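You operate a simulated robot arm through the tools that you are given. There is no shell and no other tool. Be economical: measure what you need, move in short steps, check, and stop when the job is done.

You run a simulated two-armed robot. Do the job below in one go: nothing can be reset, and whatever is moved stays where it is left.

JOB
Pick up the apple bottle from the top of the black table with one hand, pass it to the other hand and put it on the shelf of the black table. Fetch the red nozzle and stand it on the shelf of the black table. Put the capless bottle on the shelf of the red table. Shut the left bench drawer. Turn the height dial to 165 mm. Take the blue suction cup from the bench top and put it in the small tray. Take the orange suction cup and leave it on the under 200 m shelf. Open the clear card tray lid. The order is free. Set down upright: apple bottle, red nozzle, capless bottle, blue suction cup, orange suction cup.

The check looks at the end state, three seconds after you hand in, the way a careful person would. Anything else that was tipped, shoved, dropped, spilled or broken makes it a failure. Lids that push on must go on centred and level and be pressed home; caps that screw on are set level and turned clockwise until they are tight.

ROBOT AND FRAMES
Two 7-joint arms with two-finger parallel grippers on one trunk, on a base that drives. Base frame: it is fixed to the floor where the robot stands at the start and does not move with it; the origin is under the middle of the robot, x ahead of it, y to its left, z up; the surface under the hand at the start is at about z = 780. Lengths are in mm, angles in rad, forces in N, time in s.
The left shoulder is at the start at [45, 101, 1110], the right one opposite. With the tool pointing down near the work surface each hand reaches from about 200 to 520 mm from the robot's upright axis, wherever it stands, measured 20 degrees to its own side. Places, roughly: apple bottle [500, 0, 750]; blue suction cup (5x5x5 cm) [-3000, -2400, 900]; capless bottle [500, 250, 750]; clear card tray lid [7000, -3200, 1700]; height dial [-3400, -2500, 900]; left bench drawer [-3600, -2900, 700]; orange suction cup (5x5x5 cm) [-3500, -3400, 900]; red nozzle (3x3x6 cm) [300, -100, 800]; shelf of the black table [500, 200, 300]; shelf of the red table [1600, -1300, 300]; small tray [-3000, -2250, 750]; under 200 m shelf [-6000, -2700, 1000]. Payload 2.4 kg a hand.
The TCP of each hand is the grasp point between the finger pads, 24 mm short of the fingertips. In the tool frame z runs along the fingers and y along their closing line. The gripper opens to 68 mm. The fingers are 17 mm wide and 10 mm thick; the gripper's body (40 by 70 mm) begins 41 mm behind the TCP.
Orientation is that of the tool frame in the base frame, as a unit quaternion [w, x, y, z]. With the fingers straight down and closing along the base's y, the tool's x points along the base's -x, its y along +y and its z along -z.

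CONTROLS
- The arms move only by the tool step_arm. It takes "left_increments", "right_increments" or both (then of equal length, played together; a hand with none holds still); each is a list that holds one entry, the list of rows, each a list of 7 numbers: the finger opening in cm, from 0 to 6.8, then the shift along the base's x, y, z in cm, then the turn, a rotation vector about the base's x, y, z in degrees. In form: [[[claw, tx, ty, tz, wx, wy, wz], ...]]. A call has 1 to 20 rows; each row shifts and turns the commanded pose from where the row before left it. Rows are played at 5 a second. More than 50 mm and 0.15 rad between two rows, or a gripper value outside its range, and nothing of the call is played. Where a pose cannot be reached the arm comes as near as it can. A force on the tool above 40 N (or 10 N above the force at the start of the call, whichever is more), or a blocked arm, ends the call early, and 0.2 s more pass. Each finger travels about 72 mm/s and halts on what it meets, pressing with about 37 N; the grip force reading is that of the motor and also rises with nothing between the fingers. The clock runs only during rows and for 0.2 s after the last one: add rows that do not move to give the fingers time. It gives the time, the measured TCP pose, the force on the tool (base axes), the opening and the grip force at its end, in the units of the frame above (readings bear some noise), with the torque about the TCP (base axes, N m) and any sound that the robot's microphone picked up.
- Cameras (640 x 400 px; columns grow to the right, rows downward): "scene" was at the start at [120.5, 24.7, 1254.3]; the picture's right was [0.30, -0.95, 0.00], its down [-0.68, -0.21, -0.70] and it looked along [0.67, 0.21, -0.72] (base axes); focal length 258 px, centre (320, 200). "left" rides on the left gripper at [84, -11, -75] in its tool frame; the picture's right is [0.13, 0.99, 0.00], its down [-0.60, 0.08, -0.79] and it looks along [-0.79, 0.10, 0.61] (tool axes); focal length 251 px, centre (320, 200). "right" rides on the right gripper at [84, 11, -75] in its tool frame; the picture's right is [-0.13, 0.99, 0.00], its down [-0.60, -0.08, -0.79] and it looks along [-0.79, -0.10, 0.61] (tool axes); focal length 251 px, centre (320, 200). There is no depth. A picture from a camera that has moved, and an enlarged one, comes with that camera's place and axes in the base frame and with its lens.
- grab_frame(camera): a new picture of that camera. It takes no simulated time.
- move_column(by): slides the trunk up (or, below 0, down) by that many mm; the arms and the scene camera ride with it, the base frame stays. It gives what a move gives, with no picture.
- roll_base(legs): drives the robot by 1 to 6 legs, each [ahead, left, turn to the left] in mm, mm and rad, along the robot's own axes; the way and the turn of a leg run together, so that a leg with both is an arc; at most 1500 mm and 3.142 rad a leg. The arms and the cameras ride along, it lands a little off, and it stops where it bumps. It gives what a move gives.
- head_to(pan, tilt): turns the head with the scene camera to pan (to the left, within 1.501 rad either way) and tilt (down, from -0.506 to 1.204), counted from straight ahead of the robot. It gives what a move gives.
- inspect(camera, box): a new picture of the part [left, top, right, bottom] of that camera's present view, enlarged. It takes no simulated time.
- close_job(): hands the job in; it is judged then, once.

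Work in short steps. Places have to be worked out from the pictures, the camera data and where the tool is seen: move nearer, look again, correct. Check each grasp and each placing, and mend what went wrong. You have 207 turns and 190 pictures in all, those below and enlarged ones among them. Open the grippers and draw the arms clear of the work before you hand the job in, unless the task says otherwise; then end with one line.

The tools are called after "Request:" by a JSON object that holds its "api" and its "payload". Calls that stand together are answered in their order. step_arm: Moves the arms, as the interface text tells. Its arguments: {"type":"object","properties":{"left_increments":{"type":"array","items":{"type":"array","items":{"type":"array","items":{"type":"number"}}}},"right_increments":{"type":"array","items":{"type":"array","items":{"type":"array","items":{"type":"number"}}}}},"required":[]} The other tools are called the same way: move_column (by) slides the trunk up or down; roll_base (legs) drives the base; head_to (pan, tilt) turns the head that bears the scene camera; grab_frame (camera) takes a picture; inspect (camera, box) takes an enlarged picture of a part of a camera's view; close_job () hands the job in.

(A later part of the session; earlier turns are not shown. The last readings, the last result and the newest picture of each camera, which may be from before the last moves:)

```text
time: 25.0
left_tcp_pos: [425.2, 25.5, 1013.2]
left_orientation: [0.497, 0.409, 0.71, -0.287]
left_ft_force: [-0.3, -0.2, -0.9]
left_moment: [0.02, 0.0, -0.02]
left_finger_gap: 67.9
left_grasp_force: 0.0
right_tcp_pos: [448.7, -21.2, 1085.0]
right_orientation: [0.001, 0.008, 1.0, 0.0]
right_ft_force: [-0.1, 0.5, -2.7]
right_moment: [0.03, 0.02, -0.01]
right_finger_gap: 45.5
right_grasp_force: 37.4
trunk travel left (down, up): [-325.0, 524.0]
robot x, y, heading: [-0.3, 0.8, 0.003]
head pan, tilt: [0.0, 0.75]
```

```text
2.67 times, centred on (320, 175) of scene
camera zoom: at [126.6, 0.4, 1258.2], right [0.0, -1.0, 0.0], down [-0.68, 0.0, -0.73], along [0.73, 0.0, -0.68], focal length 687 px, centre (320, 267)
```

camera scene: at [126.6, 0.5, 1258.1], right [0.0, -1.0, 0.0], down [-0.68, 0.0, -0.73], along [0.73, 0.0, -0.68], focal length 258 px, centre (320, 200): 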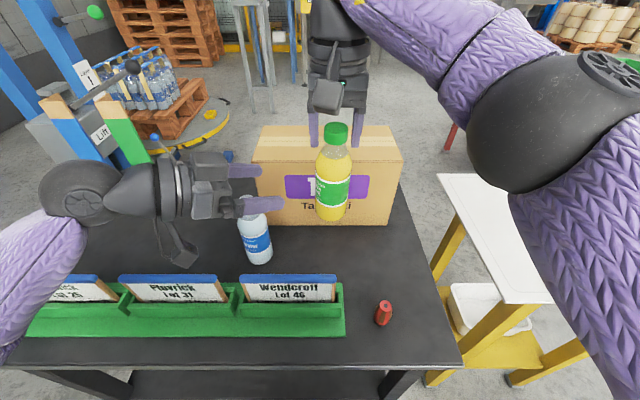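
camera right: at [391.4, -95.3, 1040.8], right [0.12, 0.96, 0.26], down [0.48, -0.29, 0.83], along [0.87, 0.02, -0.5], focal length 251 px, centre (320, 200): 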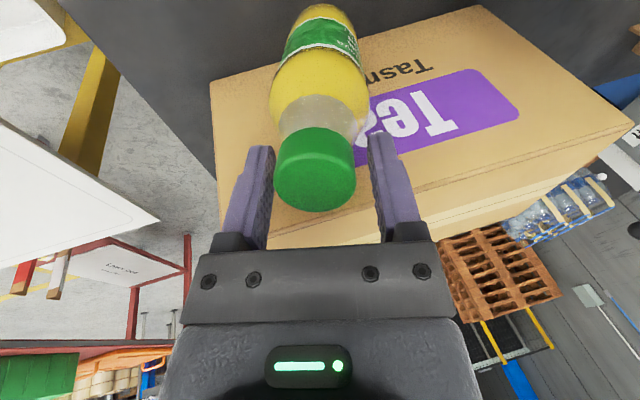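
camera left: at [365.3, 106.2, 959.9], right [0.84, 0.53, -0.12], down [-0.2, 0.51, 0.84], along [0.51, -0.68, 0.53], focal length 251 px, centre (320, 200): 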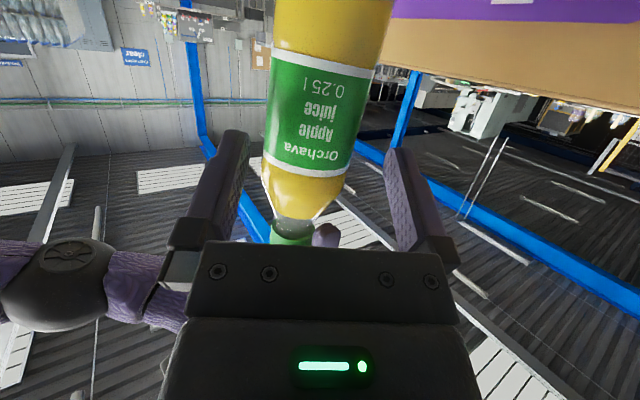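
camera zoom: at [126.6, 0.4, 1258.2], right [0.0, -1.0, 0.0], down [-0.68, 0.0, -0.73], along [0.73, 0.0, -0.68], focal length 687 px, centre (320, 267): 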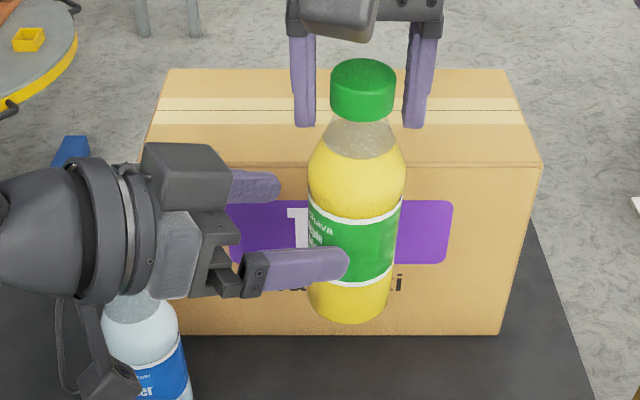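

The fingers straddle the bottle cleanly. I'll advance the last 55 mm and close the left hand on the body.

Request:
{"api": "step_arm", "payload": {"left_increments": [[[6.8, 1.2, -2.35, -0.95, 0, 0, 0], [6.8, 1.2, -2.35, -0.95, 0, 0, 0], [6.8, 0, 0, 0, 0, 0, 0], [0, 0, 0, 0, 0, 0, 0], [0, 0, 0, 0, 0, 0, 0], [0, 0, 0, 0, 0, 0, 0]]]}}

Request:
{"api": "grab_frame", "payload": {"camera": "left"}}

Request:
{"api": "inspect", "payload": {"camera": "scene", "box": [200, 100, 440, 250]}}

```text
time: 26.4
left_tcp_pos: [446.7, -22.0, 993.2]
left_orientation: [0.496, 0.409, 0.71, -0.286]
left_ft_force: [-3.4, 1.6, -0.1]
left_moment: [-0.14, -0.74, -0.11]
left_finger_gap: 56.0
left_grasp_force: 36.7
right_tcp_pos: [450.6, -22.5, 1084.9]
right_orientation: [0.002, 0.01, 1.0, -0.001]
right_ft_force: [2.9, -1.9, -1.2]
right_moment: [-0.05, 0.38, 0.11]
right_finger_gap: 45.0
right_grasp_force: 36.4
trunk travel left (down, up): [-325.0, 524.0]
robot x, y, heading: [-2.2, -0.4, 0.003]
head pan, tilt: [0.0, 0.75]
stopped in row 6 (left hand): the force on the tool passed its limit at 41 N (the readings are from after the stop); the commanded pose is now the measured one
```

```text
152 pictures are left
camera left: at [388.4, 59.0, 940.9], right [0.84, 0.54, -0.12], down [-0.2, 0.5, 0.84], along [0.51, -0.68, 0.53], focal length 251 px, centre (320, 200)
```

left: 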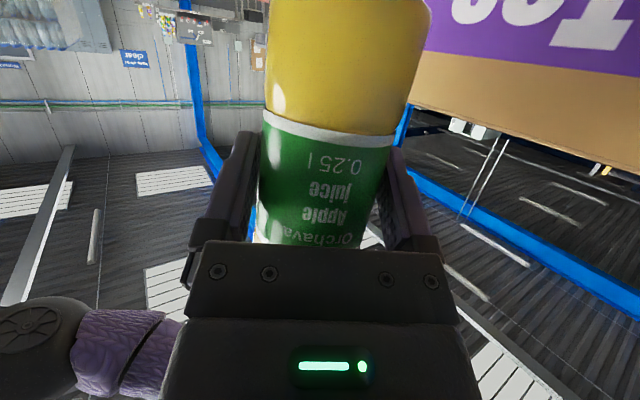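

```text
2.67 times, centred on (320, 175) of scene
camera zoom: at [126.6, 0.4, 1258.2], right [0.0, -1.0, 0.0], down [-0.68, 0.0, -0.73], along [0.73, 0.0, -0.68], focal length 687 px, centre (320, 267)
```

zoom: 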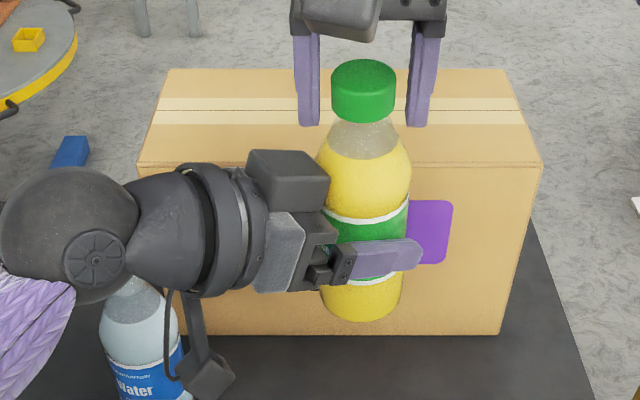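

The left hand holds the body at 56 mm. I'll open the right hand and raise it clear.

Request:
{"api": "step_arm", "payload": {"right_increments": [[[6.8, 0, 0, 0, 0, 0, 0], [6.8, 0, 0, 0, 0, 0, 0], [6.8, 0, 0, 3, 0, 0, 0], [6.8, 0, 0, 4, 0, 0, 0], [6.8, -2, -3, 2, 0, 0, 0], [6.8, -3, -4, 0, 0, 0, 0], [6.8, -3, -4, 0, 0, 0, 0]]]}}

Request:
{"api": "grab_frame", "payload": {"camera": "scene"}}

Request:
{"api": "grab_frame", "payload": {"camera": "left"}}

```text
time: 28.0
left_tcp_pos: [446.2, -22.1, 994.6]
left_orientation: [0.495, 0.41, 0.71, -0.287]
left_ft_force: [-1.0, 0.2, 0.3]
left_moment: [0.03, 0.02, 0.0]
left_finger_gap: 55.9
left_grasp_force: 37.5
right_tcp_pos: [441.9, -92.7, 1157.3]
right_orientation: [-0.002, 0.013, 1.0, -0.002]
right_ft_force: [-0.2, -0.1, 0.3]
right_moment: [-0.01, -0.04, -0.03]
right_finger_gap: 68.0
right_grasp_force: 0.1
right hand out of reach, approached as far as the arm can: row 4, 5, 6, 7
trunk travel left (down, up): [-325.0, 524.0]
robot x, y, heading: [2.2, 3.3, 0.003]
head pan, tilt: [0.0, 0.75]
```

```text
150 pictures are left
camera scene: at [126.2, -1.5, 1258.2], right [0.0, -1.0, 0.0], down [-0.68, 0.0, -0.73], along [0.73, 0.0, -0.68], focal length 258 px, centre (320, 200)
```

scene: 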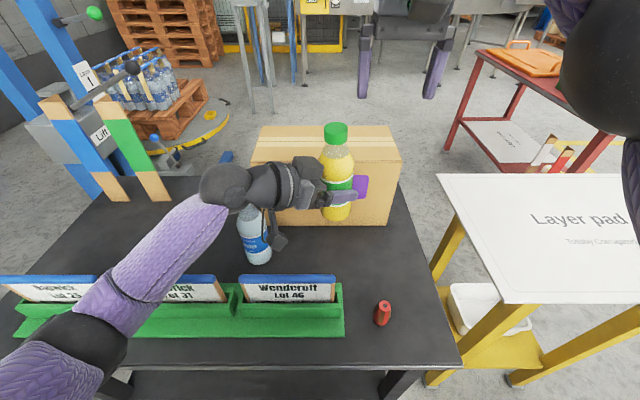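

```text
149 pictures are left
camera left: at [388.0, 57.3, 941.3], right [0.84, 0.53, -0.12], down [-0.2, 0.5, 0.84], along [0.51, -0.68, 0.53], focal length 251 px, centre (320, 200)
```

left: 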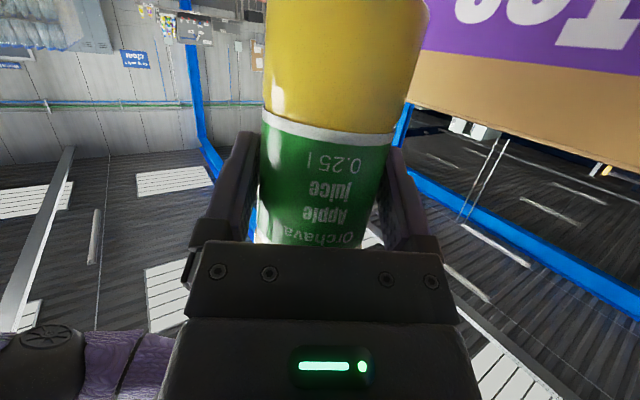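

The handover worked. I'll back the base up 150 mm so the right hand can reach the nozzle with a pitched grip, which is also what shelf placement needs.

Request:
{"api": "roll_base", "payload": {"legs": [[-150, 0, 0]]}}

Request:
{"api": "head_to", "payload": {"pan": -0.2, "tilt": 0.95}}

Request:
{"api": "grab_frame", "payload": {"camera": "scene"}}

```text
time: 29.0
left_tcp_pos: [400.2, -21.6, 993.0]
left_orientation: [0.495, 0.409, 0.711, -0.287]
left_ft_force: [0.2, 0.1, 0.1]
left_moment: [0.0, -0.01, 0.01]
left_finger_gap: 55.6
left_grasp_force: 36.7
right_tcp_pos: [398.0, -90.8, 1156.3]
right_orientation: [-0.002, 0.014, 1.0, -0.003]
right_ft_force: [0.2, -0.1, -0.1]
right_moment: [-0.02, 0.05, -0.03]
right_finger_gap: 68.0
right_grasp_force: 0.2
trunk travel left (down, up): [-325.0, 524.0]
robot x, y, heading: [-45.0, 0.7, -0.003]
head pan, tilt: [0.0, 0.75]
stopped in leg 1: the robot was blocked; the commanded pose is now the measured one
```

```text
time: 29.7
left_tcp_pos: [400.7, -20.6, 993.7]
left_orientation: [0.496, 0.409, 0.711, -0.286]
left_ft_force: [-1.1, 0.9, 0.4]
left_moment: [0.04, 0.04, -0.01]
left_finger_gap: 55.3
left_grasp_force: 37.0
right_tcp_pos: [396.5, -91.8, 1157.4]
right_orientation: [-0.001, 0.013, 1.0, -0.003]
right_ft_force: [0.2, -1.2, -0.1]
right_moment: [0.0, 0.01, -0.03]
right_finger_gap: 68.1
right_grasp_force: 0.1
trunk travel left (down, up): [-325.0, 524.0]
robot x, y, heading: [-48.1, 0.8, 0.002]
head pan, tilt: [-0.201, 0.949]
```

```text
148 pictures are left
camera scene: at [68.5, -14.2, 1242.7], right [-0.2, -0.98, 0.0], down [-0.8, 0.16, -0.58], along [0.57, -0.12, -0.81], focal length 258 px, centre (320, 200)
```

scene: 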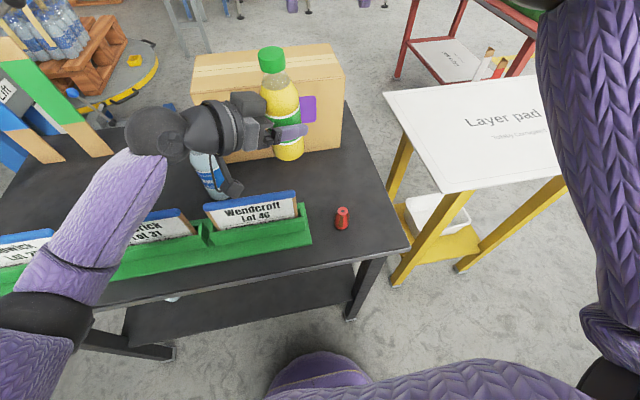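

The drive stopped after 45 mm. I'll check whether the arm is touching the capless bottle, and look for anything beside or behind the robot.

Request:
{"api": "inspect", "payload": {"camera": "scene", "box": [140, 40, 340, 240]}}

Request:
{"api": "head_to", "payload": {"pan": -1.5, "tilt": 0.9}}

Request:
{"api": "grab_frame", "payload": {"camera": "scene"}}

Request:
{"api": "head_to", "payload": {"pan": 1.5, "tilt": 0.9}}

Request:
{"api": "grab_frame", "payload": {"camera": "scene"}}

```text
2.00 times, centred on (240, 140) of scene
camera zoom: at [68.5, -14.2, 1242.7], right [-0.2, -0.98, 0.0], down [-0.8, 0.16, -0.58], along [0.57, -0.12, -0.81], focal length 516 px, centre (480, 320)
```

zoom: 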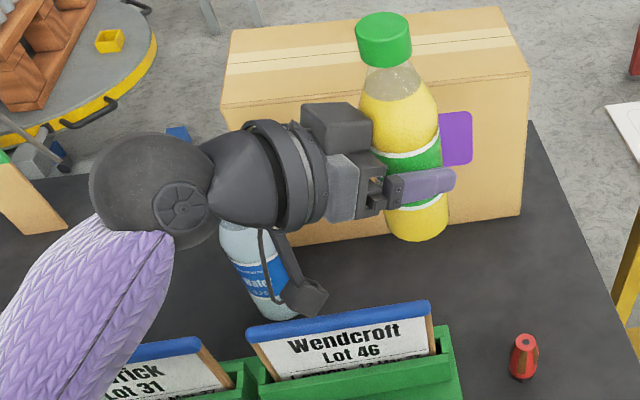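

```text
time: 31.2
left_tcp_pos: [400.9, -20.7, 994.4]
left_orientation: [0.496, 0.409, 0.71, -0.287]
left_ft_force: [0.7, 0.3, 0.7]
left_moment: [-0.02, 0.0, -0.03]
left_finger_gap: 55.3
left_grasp_force: 37.0
right_tcp_pos: [396.8, -89.7, 1157.1]
right_orientation: [-0.002, 0.012, 1.0, -0.003]
right_ft_force: [0.2, -0.2, -0.3]
right_moment: [0.0, -0.03, 0.01]
right_finger_gap: 68.0
right_grasp_force: 0.1
trunk travel left (down, up): [-325.0, 524.0]
robot x, y, heading: [-48.4, 0.7, 0.0]
head pan, tilt: [-1.499, 0.901]
```

```text
146 pictures are left
camera scene: at [2.5, -75.0, 1246.3], right [-1.0, -0.07, 0.0], down [-0.06, 0.78, -0.62], along [0.04, -0.62, -0.78], focal length 258 px, centre (320, 200)
```

scene: 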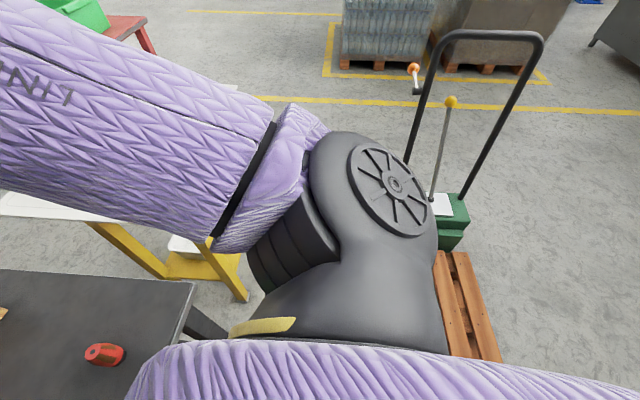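

```text
time: 33.8
left_tcp_pos: [400.4, -21.5, 994.0]
left_orientation: [0.496, 0.409, 0.711, -0.286]
left_ft_force: [-0.1, 0.7, 0.1]
left_moment: [0.02, 0.04, 0.0]
left_finger_gap: 55.5
left_grasp_force: 37.1
right_tcp_pos: [396.7, -90.8, 1155.5]
right_orientation: [-0.002, 0.012, 1.0, -0.002]
right_ft_force: [0.2, 0.1, 0.4]
right_moment: [0.0, -0.04, 0.01]
right_finger_gap: 68.1
right_grasp_force: 0.1
trunk travel left (down, up): [-325.0, 524.0]
robot x, y, heading: [-46.6, -1.9, -0.005]
head pan, tilt: [1.499, 0.901]
```

```text
145 pictures are left
camera scene: at [2.5, 75.6, 1246.3], right [1.0, -0.07, 0.0], down [-0.06, -0.78, -0.62], along [0.04, 0.62, -0.78], focal length 258 px, centre (320, 200)
```

scene: 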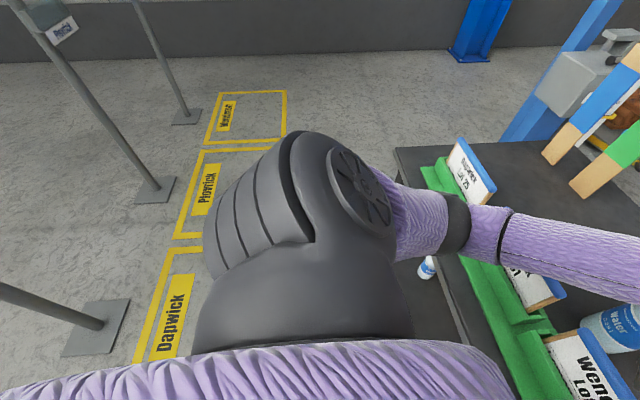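

The likely obstacle is a pallet behind the robot on the right; the capless bottle looks untouched. I'll stay here, raise the column 100 mm and bring the right hand down, pitched 45°, behind the nozzle at (317, -108).

Request:
{"api": "move_column", "payload": {"by": 100}}

Request:
{"api": "step_arm", "payload": {"right_increments": [[[6.8, -1.4, -0.2, -3.8, 0, -4.5, 0], [6.8, -1.4, -0.2, -3.8, 0, -4.5, 0], [6.8, -1.4, -0.2, -3.8, 0, -4.5, 0], [6.8, -1.4, -0.2, -3.8, 0, -4.5, 0], [6.8, -1.4, -0.2, -3.8, 0, -4.5, 0], [6.8, -1.4, -0.2, -3.8, 0, -4.5, 0], [6.8, -1.4, -0.2, -3.8, 0, -4.5, 0], [6.8, -1.4, -0.2, -3.8, 0, -4.5, 0], [6.8, -1.4, -0.2, -3.8, 0, -4.5, 0], [6.8, -1.4, 0, -3.0, 0, -4.5, 0], [6.8, 0, 0, 0, 0, 0, 0]]]}}

Request:
{"api": "grab_frame", "payload": {"camera": "right"}}

Request:
{"api": "head_to", "payload": {"pan": -0.1, "tilt": 1.0}}

Request:
{"api": "grab_frame", "payload": {"camera": "scene"}}

```text
time: 35.1
left_tcp_pos: [400.6, -20.3, 1092.9]
left_orientation: [0.496, 0.408, 0.711, -0.286]
left_ft_force: [0.0, 0.6, -3.1]
left_moment: [-0.04, 0.01, 0.01]
left_finger_gap: 55.1
left_grasp_force: 36.8
right_tcp_pos: [391.3, -90.9, 1263.2]
right_orientation: [0.007, 0.012, 1.0, -0.002]
right_ft_force: [0.3, -0.5, -0.5]
right_moment: [0.0, 0.01, -0.02]
right_finger_gap: 68.1
right_grasp_force: 0.1
trunk travel left (down, up): [-425.0, 424.0]
robot x, y, heading: [-46.8, 1.4, 0.007]
head pan, tilt: [1.499, 0.901]
```

```text
time: 37.5
left_tcp_pos: [401.2, -21.1, 1094.6]
left_orientation: [0.496, 0.409, 0.71, -0.287]
left_ft_force: [-0.2, 0.6, -3.1]
left_moment: [0.0, 0.03, -0.02]
left_finger_gap: 55.3
left_grasp_force: 37.6
right_tcp_pos: [272.5, -109.2, 940.4]
right_orientation: [0.334, 0.012, 0.942, 0.002]
right_ft_force: [0.0, 0.4, 0.5]
right_moment: [-0.02, -0.01, 0.01]
right_finger_gap: 68.1
right_grasp_force: 0.0
right hand out of reach, approached as far as the arm can: row 9, 10
trunk travel left (down, up): [-425.0, 424.0]
robot x, y, heading: [-44.0, 1.2, -0.0]
head pan, tilt: [1.499, 0.901]
```

```text
144 pictures are left
camera right: at [160.5, -96.5, 944.8], right [0.12, 0.99, 0.09], down [-0.03, -0.09, 1.0], along [0.99, -0.12, 0.02], focal length 251 px, centre (320, 200)
```

right: 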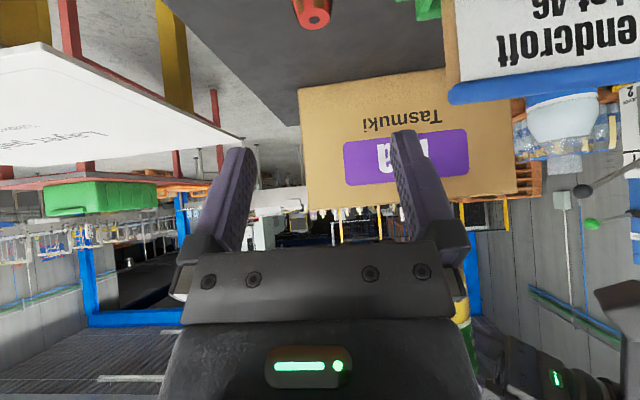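

```text
time: 39.2
left_tcp_pos: [400.3, -21.0, 1094.0]
left_orientation: [0.496, 0.409, 0.71, -0.287]
left_ft_force: [0.5, 0.0, -2.5]
left_moment: [-0.02, 0.03, 0.03]
left_finger_gap: 55.6
left_grasp_force: 37.1
right_tcp_pos: [272.1, -109.6, 940.5]
right_orientation: [0.335, 0.012, 0.942, 0.002]
right_ft_force: [0.4, 0.7, 0.2]
right_moment: [0.0, -0.01, 0.03]
right_finger_gap: 68.1
right_grasp_force: 0.0
trunk travel left (down, up): [-425.0, 424.0]
robot x, y, heading: [-44.4, 1.7, -0.004]
head pan, tilt: [-0.099, 1.0]
```

```text
143 pictures are left
camera scene: at [50.8, -6.6, 1339.9], right [-0.1, -1.0, 0.0], down [-0.84, 0.08, -0.54], along [0.54, -0.05, -0.84], focal length 258 px, centre (320, 200)
```

scene: 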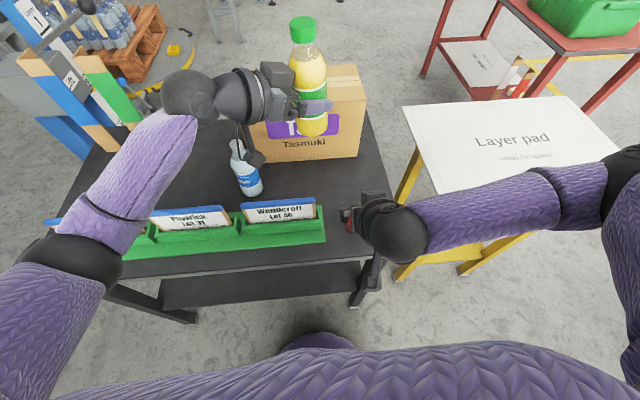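

The pitched pose is too folded from here, so I'll raise the column another 150 mm, which stretches the arm, and redo the approach.

Request:
{"api": "move_column", "payload": {"by": 150}}

Request:
{"api": "step_arm", "payload": {"right_increments": [[[6.8, -0.3, 0, -3.5, 0, -1, 0], [6.8, -0.3, 0, -3.5, 0, -1, 0], [6.8, -0.3, 0, -3.5, 0, -1, 0], [6.8, -0.3, 0, -3.5, 0, -1, 0], [6.8, -0.3, 0, -3.5, 0, -1, 0], [6.8, -0.3, 0, -3.5, 0, -1, 0], [6.8, 0, 0, 0, 0, 0, 0]]]}}

Request:
{"api": "grab_frame", "payload": {"camera": "right"}}

```text
time: 40.9
left_tcp_pos: [400.6, -21.9, 1243.9]
left_orientation: [0.496, 0.408, 0.711, -0.286]
left_ft_force: [0.1, 0.3, -2.9]
left_moment: [0.03, 0.0, 0.02]
left_finger_gap: 55.6
left_grasp_force: 37.1
right_tcp_pos: [271.1, -108.2, 1091.0]
right_orientation: [0.335, 0.012, 0.942, 0.002]
right_ft_force: [0.4, 0.1, -0.6]
right_moment: [0.02, 0.0, -0.03]
right_finger_gap: 67.9
right_grasp_force: 0.0
trunk travel left (down, up): [-575.0, 274.0]
robot x, y, heading: [-45.7, -1.5, 0.002]
head pan, tilt: [-0.099, 1.0]
```

```text
time: 42.5
left_tcp_pos: [400.0, -20.6, 1243.1]
left_orientation: [0.496, 0.409, 0.71, -0.287]
left_ft_force: [-0.3, -0.5, -2.7]
left_moment: [-0.01, 0.03, 0.02]
left_finger_gap: 55.3
left_grasp_force: 37.0
right_tcp_pos: [292.6, -21.8, 937.9]
right_orientation: [0.38, 0.013, 0.925, 0.0]
right_ft_force: [0.9, -0.3, -0.5]
right_moment: [0.01, 0.03, -0.01]
right_finger_gap: 67.9
right_grasp_force: 0.0
right hand out of reach, approached as far as the arm can: row 1, 2, 3, 4, 5, 6
trunk travel left (down, up): [-575.0, 274.0]
robot x, y, heading: [-45.0, -4.4, -0.0]
head pan, tilt: [-0.099, 1.0]
```

```text
142 pictures are left
camera right: at [181.4, -7.2, 933.0], right [0.12, 0.99, 0.1], down [-0.13, -0.08, 0.99], along [0.98, -0.13, 0.12], focal length 251 px, centre (320, 200)
```

right: 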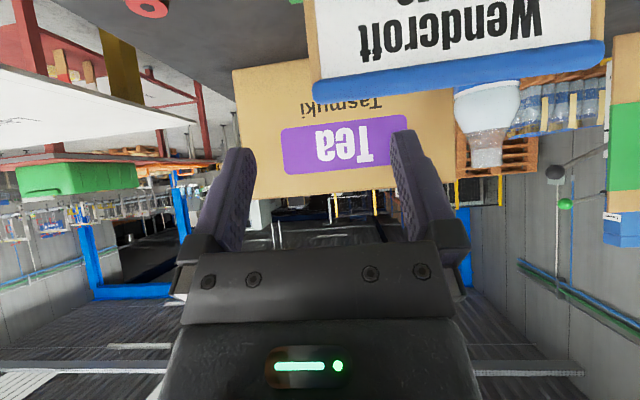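

The 45° pitch hits joint limits this close in. I'll lift the right hand, then strafe left 180 mm to clear the obstacle and back up 120 mm.

Request:
{"api": "step_arm", "payload": {"right_increments": [[[6.8, 0, 0, 4, 0, 0, 0], [6.8, 0, 0, 4, 0, 0, 0], [6.8, 0, 0, 0, 0, 0, 0]]]}}

Request:
{"api": "roll_base", "payload": {"legs": [[0, 180, 0], [-120, 0, 0]]}}

Request:
{"api": "head_to", "payload": {"pan": -0.3, "tilt": 1.0}}

Request:
{"api": "grab_frame", "payload": {"camera": "scene"}}

```text
time: 43.3
left_tcp_pos: [400.1, -21.4, 1244.4]
left_orientation: [0.496, 0.409, 0.71, -0.287]
left_ft_force: [0.4, -1.0, -2.4]
left_moment: [-0.01, 0.0, 0.0]
left_finger_gap: 55.3
left_grasp_force: 36.6
right_tcp_pos: [293.4, -20.1, 1021.6]
right_orientation: [0.383, 0.013, 0.924, 0.002]
right_ft_force: [-0.5, -0.1, 0.5]
right_moment: [-0.01, -0.02, 0.03]
right_finger_gap: 67.9
right_grasp_force: 0.0
trunk travel left (down, up): [-575.0, 274.0]
robot x, y, heading: [-48.8, -0.4, 0.001]
head pan, tilt: [-0.099, 1.0]
```

```text
time: 45.7
left_tcp_pos: [279.4, 156.8, 1244.5]
left_orientation: [0.496, 0.41, 0.71, -0.287]
left_ft_force: [-0.3, 0.1, -2.3]
left_moment: [0.06, 0.02, -0.01]
left_finger_gap: 55.3
left_grasp_force: 36.8
right_tcp_pos: [172.9, 156.4, 1021.3]
right_orientation: [0.383, 0.013, 0.924, 0.002]
right_ft_force: [-0.4, -0.5, 0.9]
right_moment: [0.01, 0.0, 0.03]
right_finger_gap: 68.4
right_grasp_force: 0.0
trunk travel left (down, up): [-575.0, 274.0]
robot x, y, heading: [-165.2, 176.3, -0.004]
head pan, tilt: [-0.099, 1.0]
```

```text
time: 46.4
left_tcp_pos: [283.5, 157.0, 1243.9]
left_orientation: [0.496, 0.409, 0.71, -0.287]
left_ft_force: [1.2, 0.6, -2.9]
left_moment: [0.02, 0.02, -0.03]
left_finger_gap: 55.4
left_grasp_force: 37.2
right_tcp_pos: [175.2, 157.0, 1019.8]
right_orientation: [0.383, 0.013, 0.924, 0.002]
right_ft_force: [0.4, -0.2, 0.4]
right_moment: [-0.03, 0.02, 0.01]
right_finger_gap: 67.8
right_grasp_force: 0.0
trunk travel left (down, up): [-575.0, 274.0]
robot x, y, heading: [-168.6, 173.8, 0.001]
head pan, tilt: [-0.3, 1.0]
```

```text
141 pictures are left
camera scene: at [-84.2, 158.2, 1490.4], right [-0.3, -0.95, 0.0], down [-0.8, 0.25, -0.54], along [0.52, -0.16, -0.84], focal length 258 px, centre (320, 200)
```

scene: 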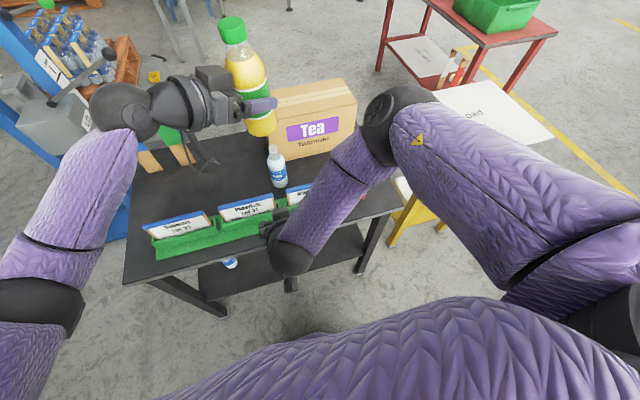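

Free space now. I'll swing the right hand, yawed −22°, to a pre-grasp point 100 mm behind the nozzle.

Request:
{"api": "step_arm", "payload": {"right_increments": [[[6.8, 1.2, -4, 0, 0, 0, -3.7], [6.8, 1.2, -4, 0, 0, 0, -3.7], [6.8, 1.2, -4, 0, 0, 0, -3.7], [6.8, 1.2, -4, 0, 0, 0, -3.7], [6.8, 1.2, -4, 0, 0, 0, -3.7], [6.8, 1.2, -3.8, 0, 0, 0, -3.7], [6.8, 0, 0, -4, 0, 0, 0], [6.8, 0, 0, -4, 0, 0, 0], [6.8, 0, 0, -4, 0, 0, 0], [6.8, 0, 0, 0, 0, 0, 0]]]}}

Request:
{"api": "grab_frame", "payload": {"camera": "right"}}

Request:
{"api": "grab_frame", "payload": {"camera": "scene"}}

```text
time: 48.6
left_tcp_pos: [280.9, 155.6, 1243.7]
left_orientation: [0.496, 0.409, 0.71, -0.286]
left_ft_force: [0.6, 1.1, -4.0]
left_moment: [0.0, 0.0, 0.02]
left_finger_gap: 55.2
left_grasp_force: 37.4
right_tcp_pos: [249.1, -77.9, 1023.8]
right_orientation: [0.377, 0.191, 0.904, -0.072]
right_ft_force: [0.6, 0.4, -0.2]
right_moment: [0.02, -0.03, -0.03]
right_finger_gap: 68.0
right_grasp_force: 0.1
right hand out of reach, approached as far as the arm can: row 4, 7, 8, 9
trunk travel left (down, up): [-575.0, 274.0]
robot x, y, heading: [-163.4, 178.9, 0.002]
head pan, tilt: [-0.3, 1.0]
```

```text
140 pictures are left
camera right: at [150.3, -22.4, 1016.1], right [0.48, 0.87, 0.11], down [-0.16, -0.03, 0.99], along [0.86, -0.49, 0.13], focal length 251 px, centre (320, 200)
```

right: 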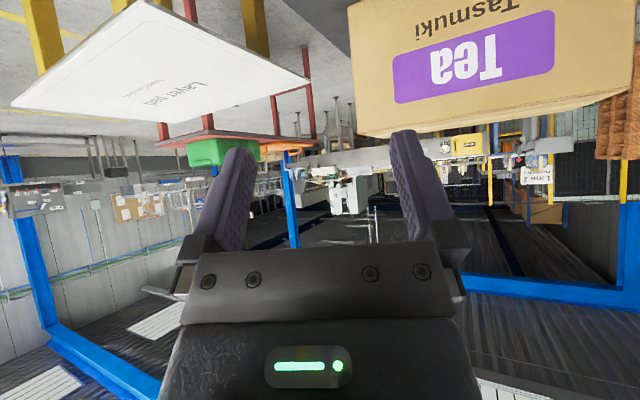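

```text
139 pictures are left
camera scene: at [-84.1, 157.9, 1490.4], right [-0.3, -0.95, 0.0], down [-0.8, 0.25, -0.54], along [0.52, -0.16, -0.84], focal length 258 px, centre (320, 200)
```

scene: 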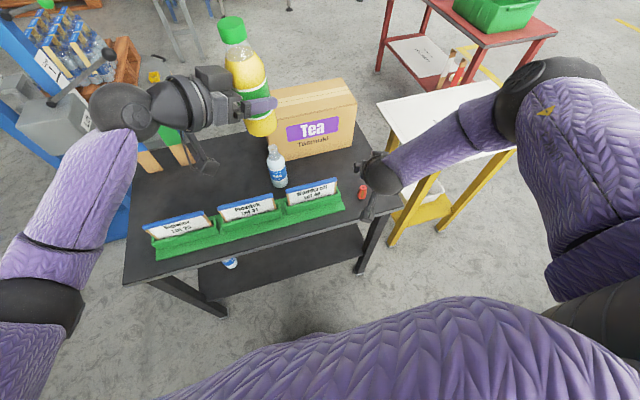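

The arm can't lower further at this trunk height, so I'll lower the column 140 mm instead.

Request:
{"api": "move_column", "payload": {"by": -140}}

Request:
{"api": "grab_frame", "payload": {"camera": "right"}}

Request:
{"api": "grab_frame", "payload": {"camera": "scene"}}

```text
time: 50.3
left_tcp_pos: [281.0, 156.2, 1103.8]
left_orientation: [0.495, 0.41, 0.71, -0.288]
left_ft_force: [1.0, 0.1, -3.4]
left_moment: [0.01, 0.02, -0.01]
left_finger_gap: 55.3
left_grasp_force: 36.8
right_tcp_pos: [247.1, -76.1, 879.2]
right_orientation: [0.369, 0.191, 0.907, -0.074]
right_ft_force: [0.5, 0.8, -0.4]
right_moment: [0.0, -0.01, 0.01]
right_finger_gap: 68.1
right_grasp_force: 0.0
trunk travel left (down, up): [-435.0, 414.0]
robot x, y, heading: [-165.2, 179.0, -0.001]
head pan, tilt: [-0.3, 1.0]
```

```text
138 pictures are left
camera right: at [148.8, -21.7, 874.5], right [0.48, 0.87, 0.1], down [-0.14, -0.03, 0.99], along [0.87, -0.49, 0.11], focal length 251 px, centre (320, 200)
```

right: 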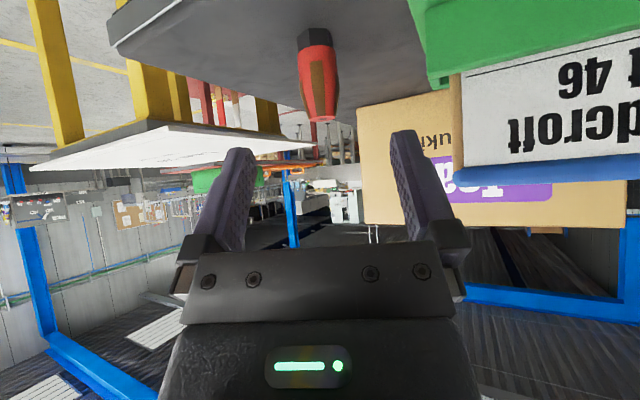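

```text
137 pictures are left
camera scene: at [-72.5, 158.0, 1350.0], right [-0.3, -0.95, 0.0], down [-0.8, 0.25, -0.54], along [0.52, -0.16, -0.84], focal length 258 px, centre (320, 200)
```

scene: 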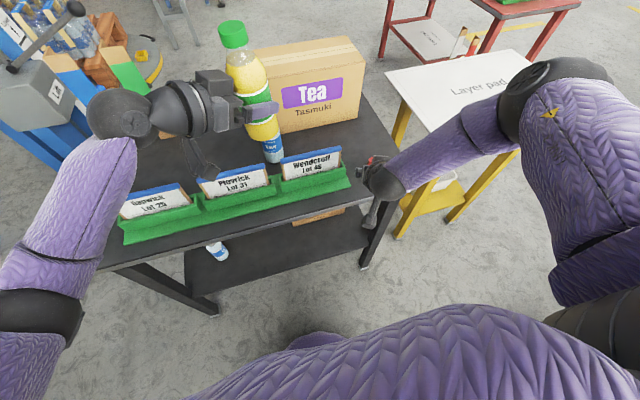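

The nozzle stands at (314.5, -108.5), about 58 mm tall. I'll advance the right hand to grip it at z≈818 and close.

Request:
{"api": "step_arm", "payload": {"right_increments": [[[6.8, 1.5, -1.5, 0, 0, 0, 0], [6.8, 2.62, -0.87, -3.0, 0, 0, 0], [6.8, 2.62, -0.87, -3.1, 0, 0, 0], [6.8, 0, 0, 0, 0, 0, 0]]]}}

Request:
{"api": "grab_frame", "payload": {"camera": "right"}}

Request:
{"api": "inspect", "payload": {"camera": "scene", "box": [310, 130, 430, 230]}}

```text
time: 51.3
left_tcp_pos: [281.8, 156.2, 1104.0]
left_orientation: [0.496, 0.41, 0.71, -0.287]
left_ft_force: [0.1, -0.6, -2.5]
left_moment: [0.04, 0.01, -0.01]
left_finger_gap: 55.3
left_grasp_force: 36.7
right_tcp_pos: [315.1, -106.8, 817.6]
right_orientation: [0.368, 0.19, 0.907, -0.072]
right_ft_force: [0.0, -0.3, -0.1]
right_moment: [-0.01, 0.0, 0.01]
right_finger_gap: 68.0
right_grasp_force: 0.0
trunk travel left (down, up): [-435.0, 414.0]
robot x, y, heading: [-166.7, 175.2, -0.0]
head pan, tilt: [-0.3, 1.0]
```

```text
136 pictures are left
camera right: at [216.3, -52.6, 811.6], right [0.48, 0.87, 0.1], down [-0.14, -0.03, 0.99], along [0.87, -0.49, 0.11], focal length 251 px, centre (320, 200)
```

right: 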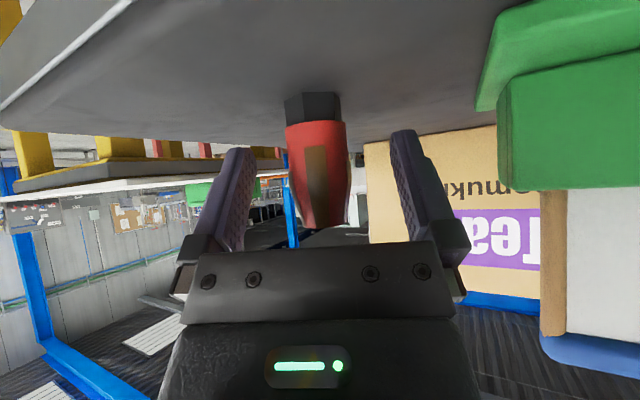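

```text
4.00 times, centred on (370, 180) of scene
camera zoom: at [-72.3, 157.9, 1349.9], right [-0.3, -0.95, 0.0], down [-0.8, 0.25, -0.54], along [0.52, -0.16, -0.84], focal length 1031 px, centre (120, 280)
```

zoom: 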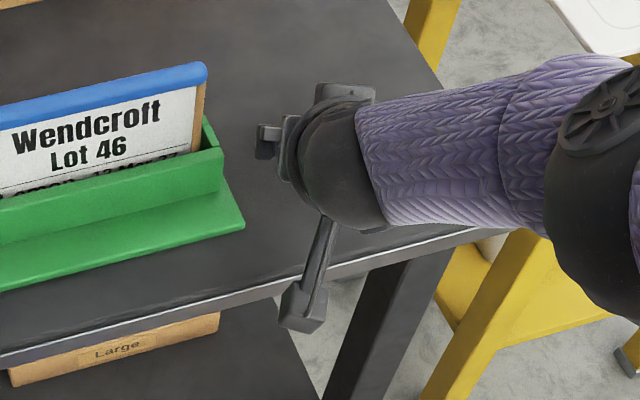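

The nozzle sits between the pads. I'll close and lift 40 mm, then check.

Request:
{"api": "step_arm", "payload": {"right_increments": [[[0, 0, 0, 0, 0, 0, 0], [0, 0, 0, 0, 0, 0, 0], [0, 0, 0, 0, 0, 0, 0], [0, 0, 0, 0, 0, 0, 0], [0, 0, 0, 1, 0, 0, 0], [0, 0, 0, 1, 0, 0, 0], [0, 0, 0, 2, 0, 0, 0], [0, 0, 0, 0, 0, 0, 0]]]}}

Request:
{"api": "grab_frame", "payload": {"camera": "right"}}

```text
time: 53.1
left_tcp_pos: [281.1, 156.2, 1103.7]
left_orientation: [0.496, 0.409, 0.71, -0.286]
left_ft_force: [0.1, -0.3, -2.5]
left_moment: [0.05, 0.01, -0.02]
left_finger_gap: 55.0
left_grasp_force: 37.1
right_tcp_pos: [314.8, -109.0, 859.6]
right_orientation: [0.369, 0.19, 0.907, -0.073]
right_ft_force: [-0.2, 0.3, 0.1]
right_moment: [0.0, 0.02, -0.02]
right_finger_gap: 26.6
right_grasp_force: 36.6
trunk travel left (down, up): [-435.0, 414.0]
robot x, y, heading: [-161.6, 179.7, -0.001]
head pan, tilt: [-0.3, 1.0]
```

```text
134 pictures are left
camera right: at [216.7, -54.4, 854.0], right [0.48, 0.87, 0.1], down [-0.14, -0.03, 0.99], along [0.87, -0.49, 0.11], focal length 251 px, centre (320, 200)
```

right: 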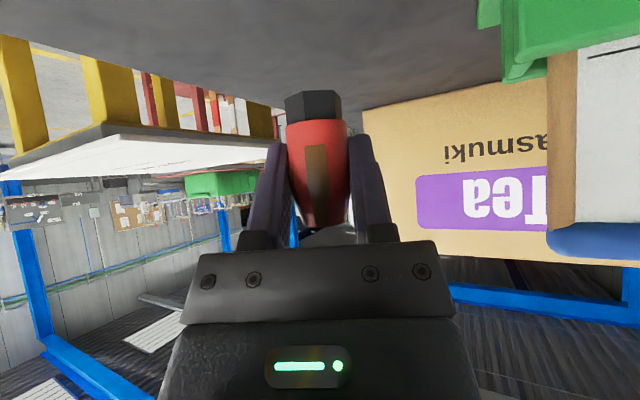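

The nozzle is held (26.6 mm). I'll lift it clear and back away from the table so the column can be lowered to shelf height.

Request:
{"api": "step_arm", "payload": {"right_increments": [[[0, 0, 0, 3, 0, 0, 0], [0, 0, 0, 3, 0, 0, 0], [0, 0, 0, 0, 0, 0, 0]]]}}

Request:
{"api": "roll_base", "payload": {"legs": [[-360, 0, 0]]}}

Request:
{"api": "head_to", "payload": {"pan": 0.0, "tilt": 0.75}}

Request:
{"api": "grab_frame", "payload": {"camera": "scene"}}

```text
time: 53.9
left_tcp_pos: [281.5, 155.9, 1104.1]
left_orientation: [0.496, 0.409, 0.71, -0.287]
left_ft_force: [-0.6, -0.1, -2.5]
left_moment: [-0.01, 0.04, 0.05]
left_finger_gap: 55.3
left_grasp_force: 36.8
right_tcp_pos: [316.0, -109.4, 920.4]
right_orientation: [0.369, 0.19, 0.907, -0.074]
right_ft_force: [0.6, 0.6, -1.1]
right_moment: [-0.02, 0.02, 0.01]
right_finger_gap: 26.8
right_grasp_force: 36.7
trunk travel left (down, up): [-435.0, 414.0]
robot x, y, heading: [-167.6, 181.1, -0.001]
head pan, tilt: [-0.3, 1.0]
```

```text
time: 56.2
left_tcp_pos: [-80.3, 155.3, 1103.1]
left_orientation: [0.495, 0.411, 0.709, -0.288]
left_ft_force: [-0.5, 0.6, -2.5]
left_moment: [-0.01, 0.01, -0.01]
left_finger_gap: 55.4
left_grasp_force: 37.9
right_tcp_pos: [-46.5, -109.2, 919.6]
right_orientation: [0.369, 0.192, 0.906, -0.074]
right_ft_force: [-0.2, 0.2, -0.5]
right_moment: [0.01, 0.01, 0.01]
right_finger_gap: 26.8
right_grasp_force: 36.3
trunk travel left (down, up): [-435.0, 414.0]
robot x, y, heading: [-529.7, 179.5, -0.003]
head pan, tilt: [-0.3, 1.0]
```

```text
time: 57.0
left_tcp_pos: [-79.2, 155.0, 1104.3]
left_orientation: [0.495, 0.412, 0.709, -0.289]
left_ft_force: [-0.3, 0.8, -3.3]
left_moment: [0.02, 0.02, -0.01]
left_finger_gap: 55.2
left_grasp_force: 37.0
right_tcp_pos: [-46.0, -108.8, 920.0]
right_orientation: [0.368, 0.192, 0.906, -0.075]
right_ft_force: [0.3, 0.8, -0.7]
right_moment: [-0.03, -0.03, 0.0]
right_finger_gap: 26.9
right_grasp_force: 37.0
trunk travel left (down, up): [-435.0, 414.0]
robot x, y, heading: [-530.5, 181.1, -0.006]
head pan, tilt: [0.0, 0.75]
```

```text
133 pictures are left
camera scene: at [-417.2, 179.6, 1369.0], right [-0.01, -1.0, 0.0], down [-0.68, 0.01, -0.73], along [0.73, -0.01, -0.68], focal length 258 px, centre (320, 200)
```

scene: 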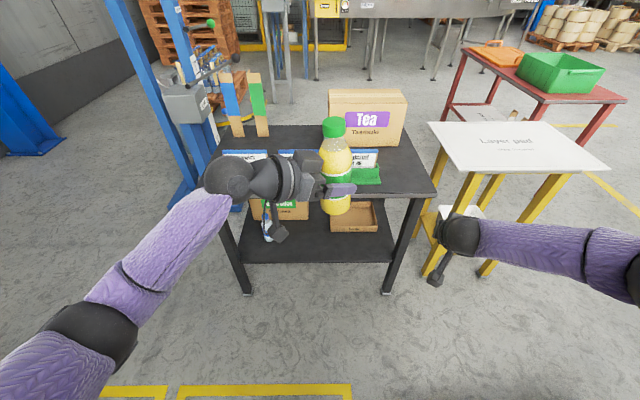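

Clear view of the shelf: its front edge is at x≈290 and the front strip is free in x 290–470. I'll lower the column fully, then look at how the arms sit.

Request:
{"api": "move_column", "payload": {"by": -430}}

Request:
{"api": "step_arm", "payload": {"left_increments": [[[0, 0, 1, -3, 0, 0, 6], [0, 0, 1, -3, 0, 0, 6], [0, 0, 1, -3, 0, 0, 6], [0, 0, 1, -3, 0, 0, 6], [0, 0, 1, -3, 0, 0, 6], [0, 0, 1, -3, 0, 0, 6], [0, 0, 1, -3, 0, 0, 6], [0, 0, 1, -3, 0, 0, 6], [0, 0, 1, -1.5, 0, 0, 2], [0, 0, 0, 0, 0, 0, 0]]], "right_increments": [[[0, 0, 1, -1.2, 0, 0, 2], [0, 0, 1, -1.2, 0, 0, 2], [0, 0, 1, -1.2, 0, 0, 2], [0, 0, 1, -1.2, 0, 0, 2], [0, 0, 1, -1.2, 0, 0, 2], [0, 0, 1, -1.2, 0, 0, 2], [0, 0, 1, -1.2, 0, 0, 2], [0, 0, 1, -1.2, 0, 0, 2], [0, 0, 1, -1.2, 0, 0, 2], [0, 0, 0, 0, 0, 0, 0]]]}}

Request:
{"api": "grab_frame", "payload": {"camera": "scene"}}

```text
refused: -430 is not a number from -400 to 400
```

```text
time: 59.2
left_tcp_pos: [-81.6, 247.3, 846.8]
left_orientation: [0.57, 0.073, 0.816, -0.052]
left_ft_force: [-0.7, 0.1, -2.9]
left_moment: [0.01, 0.0, 0.01]
left_finger_gap: 55.1
left_grasp_force: 36.6
right_tcp_pos: [-41.1, -33.2, 816.2]
right_orientation: [0.374, 0.048, 0.926, -0.015]
right_ft_force: [0.5, 0.3, -0.3]
right_moment: [0.01, 0.01, -0.04]
right_finger_gap: 26.6
right_grasp_force: 36.6
right hand out of reach, approached as far as the arm can: row 8, 9
trunk travel left (down, up): [-435.0, 414.0]
robot x, y, heading: [-524.6, 177.2, -0.007]
head pan, tilt: [0.0, 0.75]
```

```text
132 pictures are left
camera scene: at [-417.2, 179.8, 1369.1], right [-0.01, -1.0, 0.0], down [-0.68, 0.01, -0.73], along [0.73, -0.01, -0.68], focal length 258 px, centre (320, 200)
```

scene: 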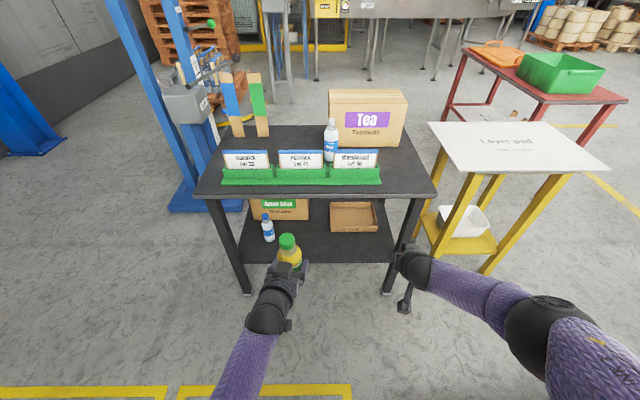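

Both arms have room, and the capless bottle still stands untouched. I'll lower the column 400 mm.

Request:
{"api": "move_column", "payload": {"by": -400}}

Request:
{"api": "grab_frame", "payload": {"camera": "scene"}}

Request:
{"api": "grab_frame", "payload": {"camera": "right"}}

Request:
{"api": "grab_frame", "payload": {"camera": "left"}}

```text
time: 63.0
left_tcp_pos: [-80.0, 246.1, 448.2]
left_orientation: [0.57, 0.073, 0.817, -0.052]
left_ft_force: [0.3, 0.6, -3.3]
left_moment: [0.01, -0.02, 0.02]
left_finger_gap: 55.2
left_grasp_force: 37.4
right_tcp_pos: [-108.8, -30.9, 294.4]
right_orientation: [0.232, 0.047, 0.971, -0.022]
right_ft_force: [0.2, 0.1, -0.8]
right_moment: [0.02, -0.03, -0.01]
right_finger_gap: 26.6
right_grasp_force: 36.8
trunk travel left (down, up): [-35.0, 814.0]
robot x, y, heading: [-523.8, 180.8, -0.006]
head pan, tilt: [0.0, 0.75]
```

```text
131 pictures are left
camera scene: at [-318.8, 179.0, 960.7], right [-0.01, -1.0, 0.0], down [-0.68, 0.01, -0.73], along [0.73, -0.01, -0.68], focal length 258 px, centre (320, 200)
```

scene: 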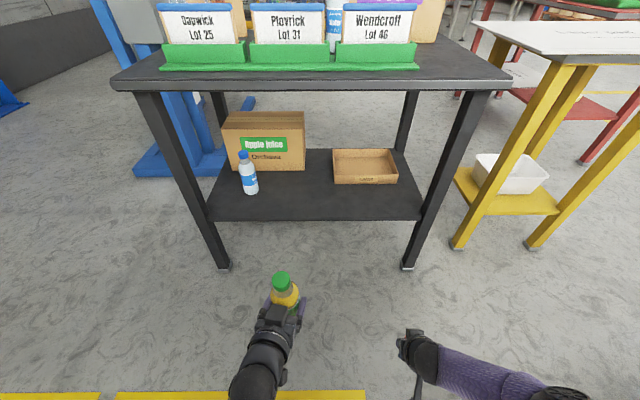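

```text
130 pictures are left
camera right: at [-216.7, -9.5, 322.0], right [0.21, 0.98, 0.04], down [0.17, -0.08, 0.98], along [0.96, -0.2, -0.19], focal length 251 px, centre (320, 200)
```

right: 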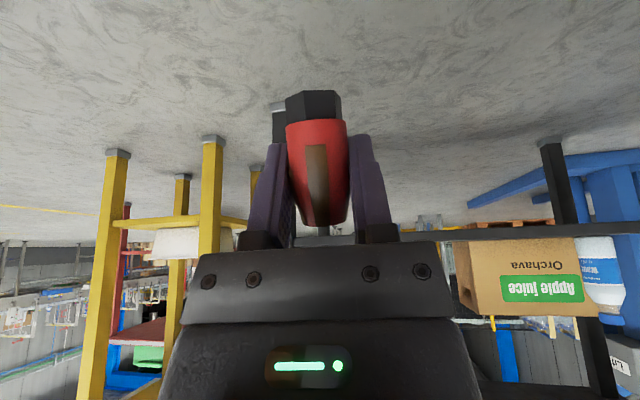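

```text
129 pictures are left
camera left: at [-179.6, 252.4, 396.0], right [0.13, 0.98, -0.12], down [-0.51, 0.17, 0.84], along [0.85, -0.05, 0.53], focal length 251 px, centre (320, 200)
```

left: 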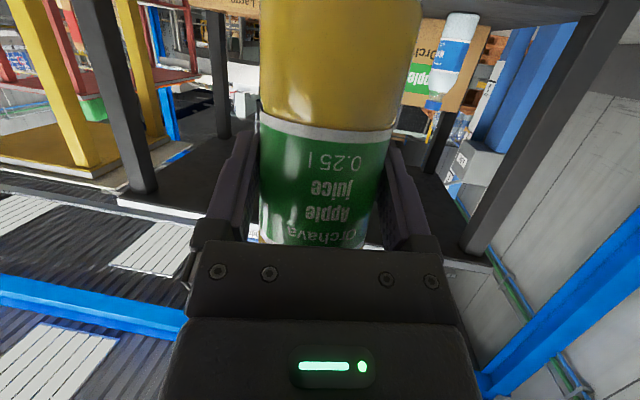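

The right hand lost its pitch on the way down. I'll restore 45° and bring the nozzle to z≈385, and lower the bottle to z≈405.

Request:
{"api": "step_arm", "payload": {"left_increments": [[[0, 0, 0, -1.5, 0, 0, 0], [0, 0, 0, -1.5, 0, 0, 0], [0, 0, 0, -1.3, 0, 0, 0], [0, 0, 0, 0, 0, 0, 0]]], "right_increments": [[[0, 2.5, 0, 3, 0, -6, 0], [0, 2.5, 0, 3, 0, -6, 0], [0, 2.5, 0, 3, 0, -6, 0], [0, 0, 0, 0, 0, 0, 0]]]}}

Request:
{"api": "grab_frame", "payload": {"camera": "scene"}}

```text
time: 64.0
left_tcp_pos: [-80.6, 245.8, 405.4]
left_orientation: [0.57, 0.073, 0.817, -0.052]
left_ft_force: [0.2, -0.9, -2.7]
left_moment: [-0.01, 0.01, 0.02]
left_finger_gap: 54.8
left_grasp_force: 36.7
right_tcp_pos: [-59.8, -54.9, 344.6]
right_orientation: [0.346, 0.039, 0.937, 0.002]
right_ft_force: [0.5, -0.5, -0.3]
right_moment: [0.01, -0.01, 0.05]
right_finger_gap: 26.8
right_grasp_force: 37.5
right hand out of reach, approached as far as the arm can: row 1, 2, 3
trunk travel left (down, up): [-35.0, 814.0]
robot x, y, heading: [-528.5, 178.8, -0.008]
head pan, tilt: [0.0, 0.75]
```

```text
128 pictures are left
camera scene: at [-318.7, 178.9, 960.4], right [-0.01, -1.0, 0.0], down [-0.68, 0.01, -0.73], along [0.73, -0.01, -0.68], focal length 258 px, centre (320, 200)
```

scene: 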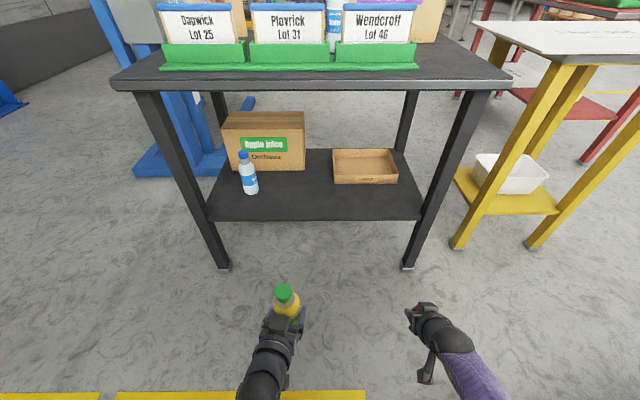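

Close now (40.5° of pitch). I'll nudge the right hand inward and up to see if it can regain the full pose.

Request:
{"api": "step_arm", "payload": {"right_increments": [[[0, 1, 3, 1, 0, -2.5, 0], [0, 1, 3, 1, 0, -2, 0], [0, 0, 3, 1, 0, 0, 0], [0, 0, 0, 0, 0, 0, 0]]]}}

Request:
{"api": "grab_frame", "payload": {"camera": "right"}}

```text
time: 65.0
left_tcp_pos: [-79.0, 245.8, 406.2]
left_orientation: [0.57, 0.074, 0.816, -0.053]
left_ft_force: [-0.3, 0.5, -3.3]
left_moment: [0.0, 0.0, 0.04]
left_finger_gap: 55.0
left_grasp_force: 37.3
right_tcp_pos: [-65.4, -38.6, 316.5]
right_orientation: [0.383, 0.038, 0.923, 0.007]
right_ft_force: [0.3, -0.4, -0.6]
right_moment: [0.01, -0.01, -0.01]
right_finger_gap: 26.4
right_grasp_force: 37.4
right hand out of reach, approached as far as the arm can: row 1, 2, 3
trunk travel left (down, up): [-35.0, 814.0]
robot x, y, heading: [-525.7, 182.3, -0.004]
head pan, tilt: [0.0, 0.75]
```

```text
127 pictures are left
camera right: at [-176.5, -19.1, 309.6], right [0.16, 0.98, 0.13], down [-0.14, -0.11, 0.98], along [0.98, -0.17, 0.12], focal length 251 px, centre (320, 200)
```

right: 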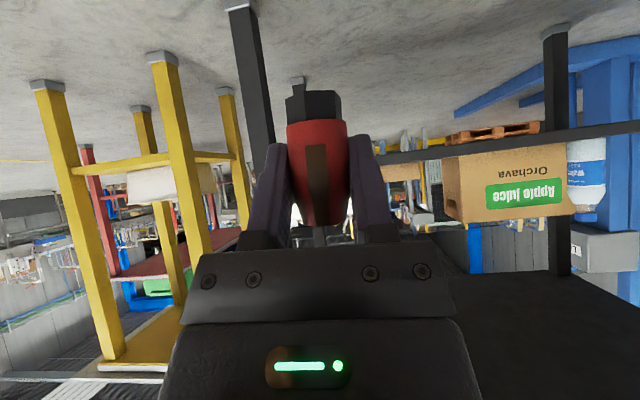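

Orientation is right now but it sags to z 316, so I'll raise the column 70 mm and lower the left hand to compensate.

Request:
{"api": "move_column", "payload": {"by": 70}}

Request:
{"api": "step_arm", "payload": {"left_increments": [[[0, 0, 0, -2, 0, 0, 0], [0, 0, 0, -2, 0, 0, 0], [0, 0, 0, -2, 0, 0, 0], [0, 0, 0, 0, 0, 0, 0]]], "right_increments": [[[0, 0, 2, 0, 0, 0, 0], [0, 0, 2, 0, 0, 0, 0], [0, 0, 2, 0, 0, 0, 0], [0, 0, 0, 0, 0, 0, 0]]]}}

```text
time: 66.1
left_tcp_pos: [-79.9, 244.7, 475.4]
left_orientation: [0.57, 0.073, 0.817, -0.052]
left_ft_force: [0.1, 0.3, -2.5]
left_moment: [0.01, -0.01, -0.02]
left_finger_gap: 55.4
left_grasp_force: 36.8
right_tcp_pos: [-59.8, -36.6, 393.6]
right_orientation: [0.392, 0.038, 0.919, 0.003]
right_ft_force: [-0.1, 0.8, -1.0]
right_moment: [0.01, 0.02, 0.01]
right_finger_gap: 26.7
right_grasp_force: 36.9
trunk travel left (down, up): [-105.0, 744.0]
robot x, y, heading: [-526.1, 180.0, -0.009]
head pan, tilt: [0.0, 0.75]
```

```text
time: 67.1
left_tcp_pos: [-84.3, 247.0, 421.2]
left_orientation: [0.57, 0.074, 0.817, -0.053]
left_ft_force: [-0.7, 0.5, -1.7]
left_moment: [0.01, -0.01, 0.02]
left_finger_gap: 55.2
left_grasp_force: 36.9
left hand out of reach, approached as far as the arm can: row 3
right_tcp_pos: [-58.6, -7.3, 394.8]
right_orientation: [0.393, 0.04, 0.919, 0.003]
right_ft_force: [0.4, 0.0, -0.3]
right_moment: [-0.01, 0.02, 0.03]
right_finger_gap: 26.7
right_grasp_force: 36.9
right hand out of reach, approached as far as the arm can: row 2, 3
trunk travel left (down, up): [-105.0, 744.0]
robot x, y, heading: [-525.7, 179.4, -0.011]
head pan, tilt: [0.0, 0.75]
```

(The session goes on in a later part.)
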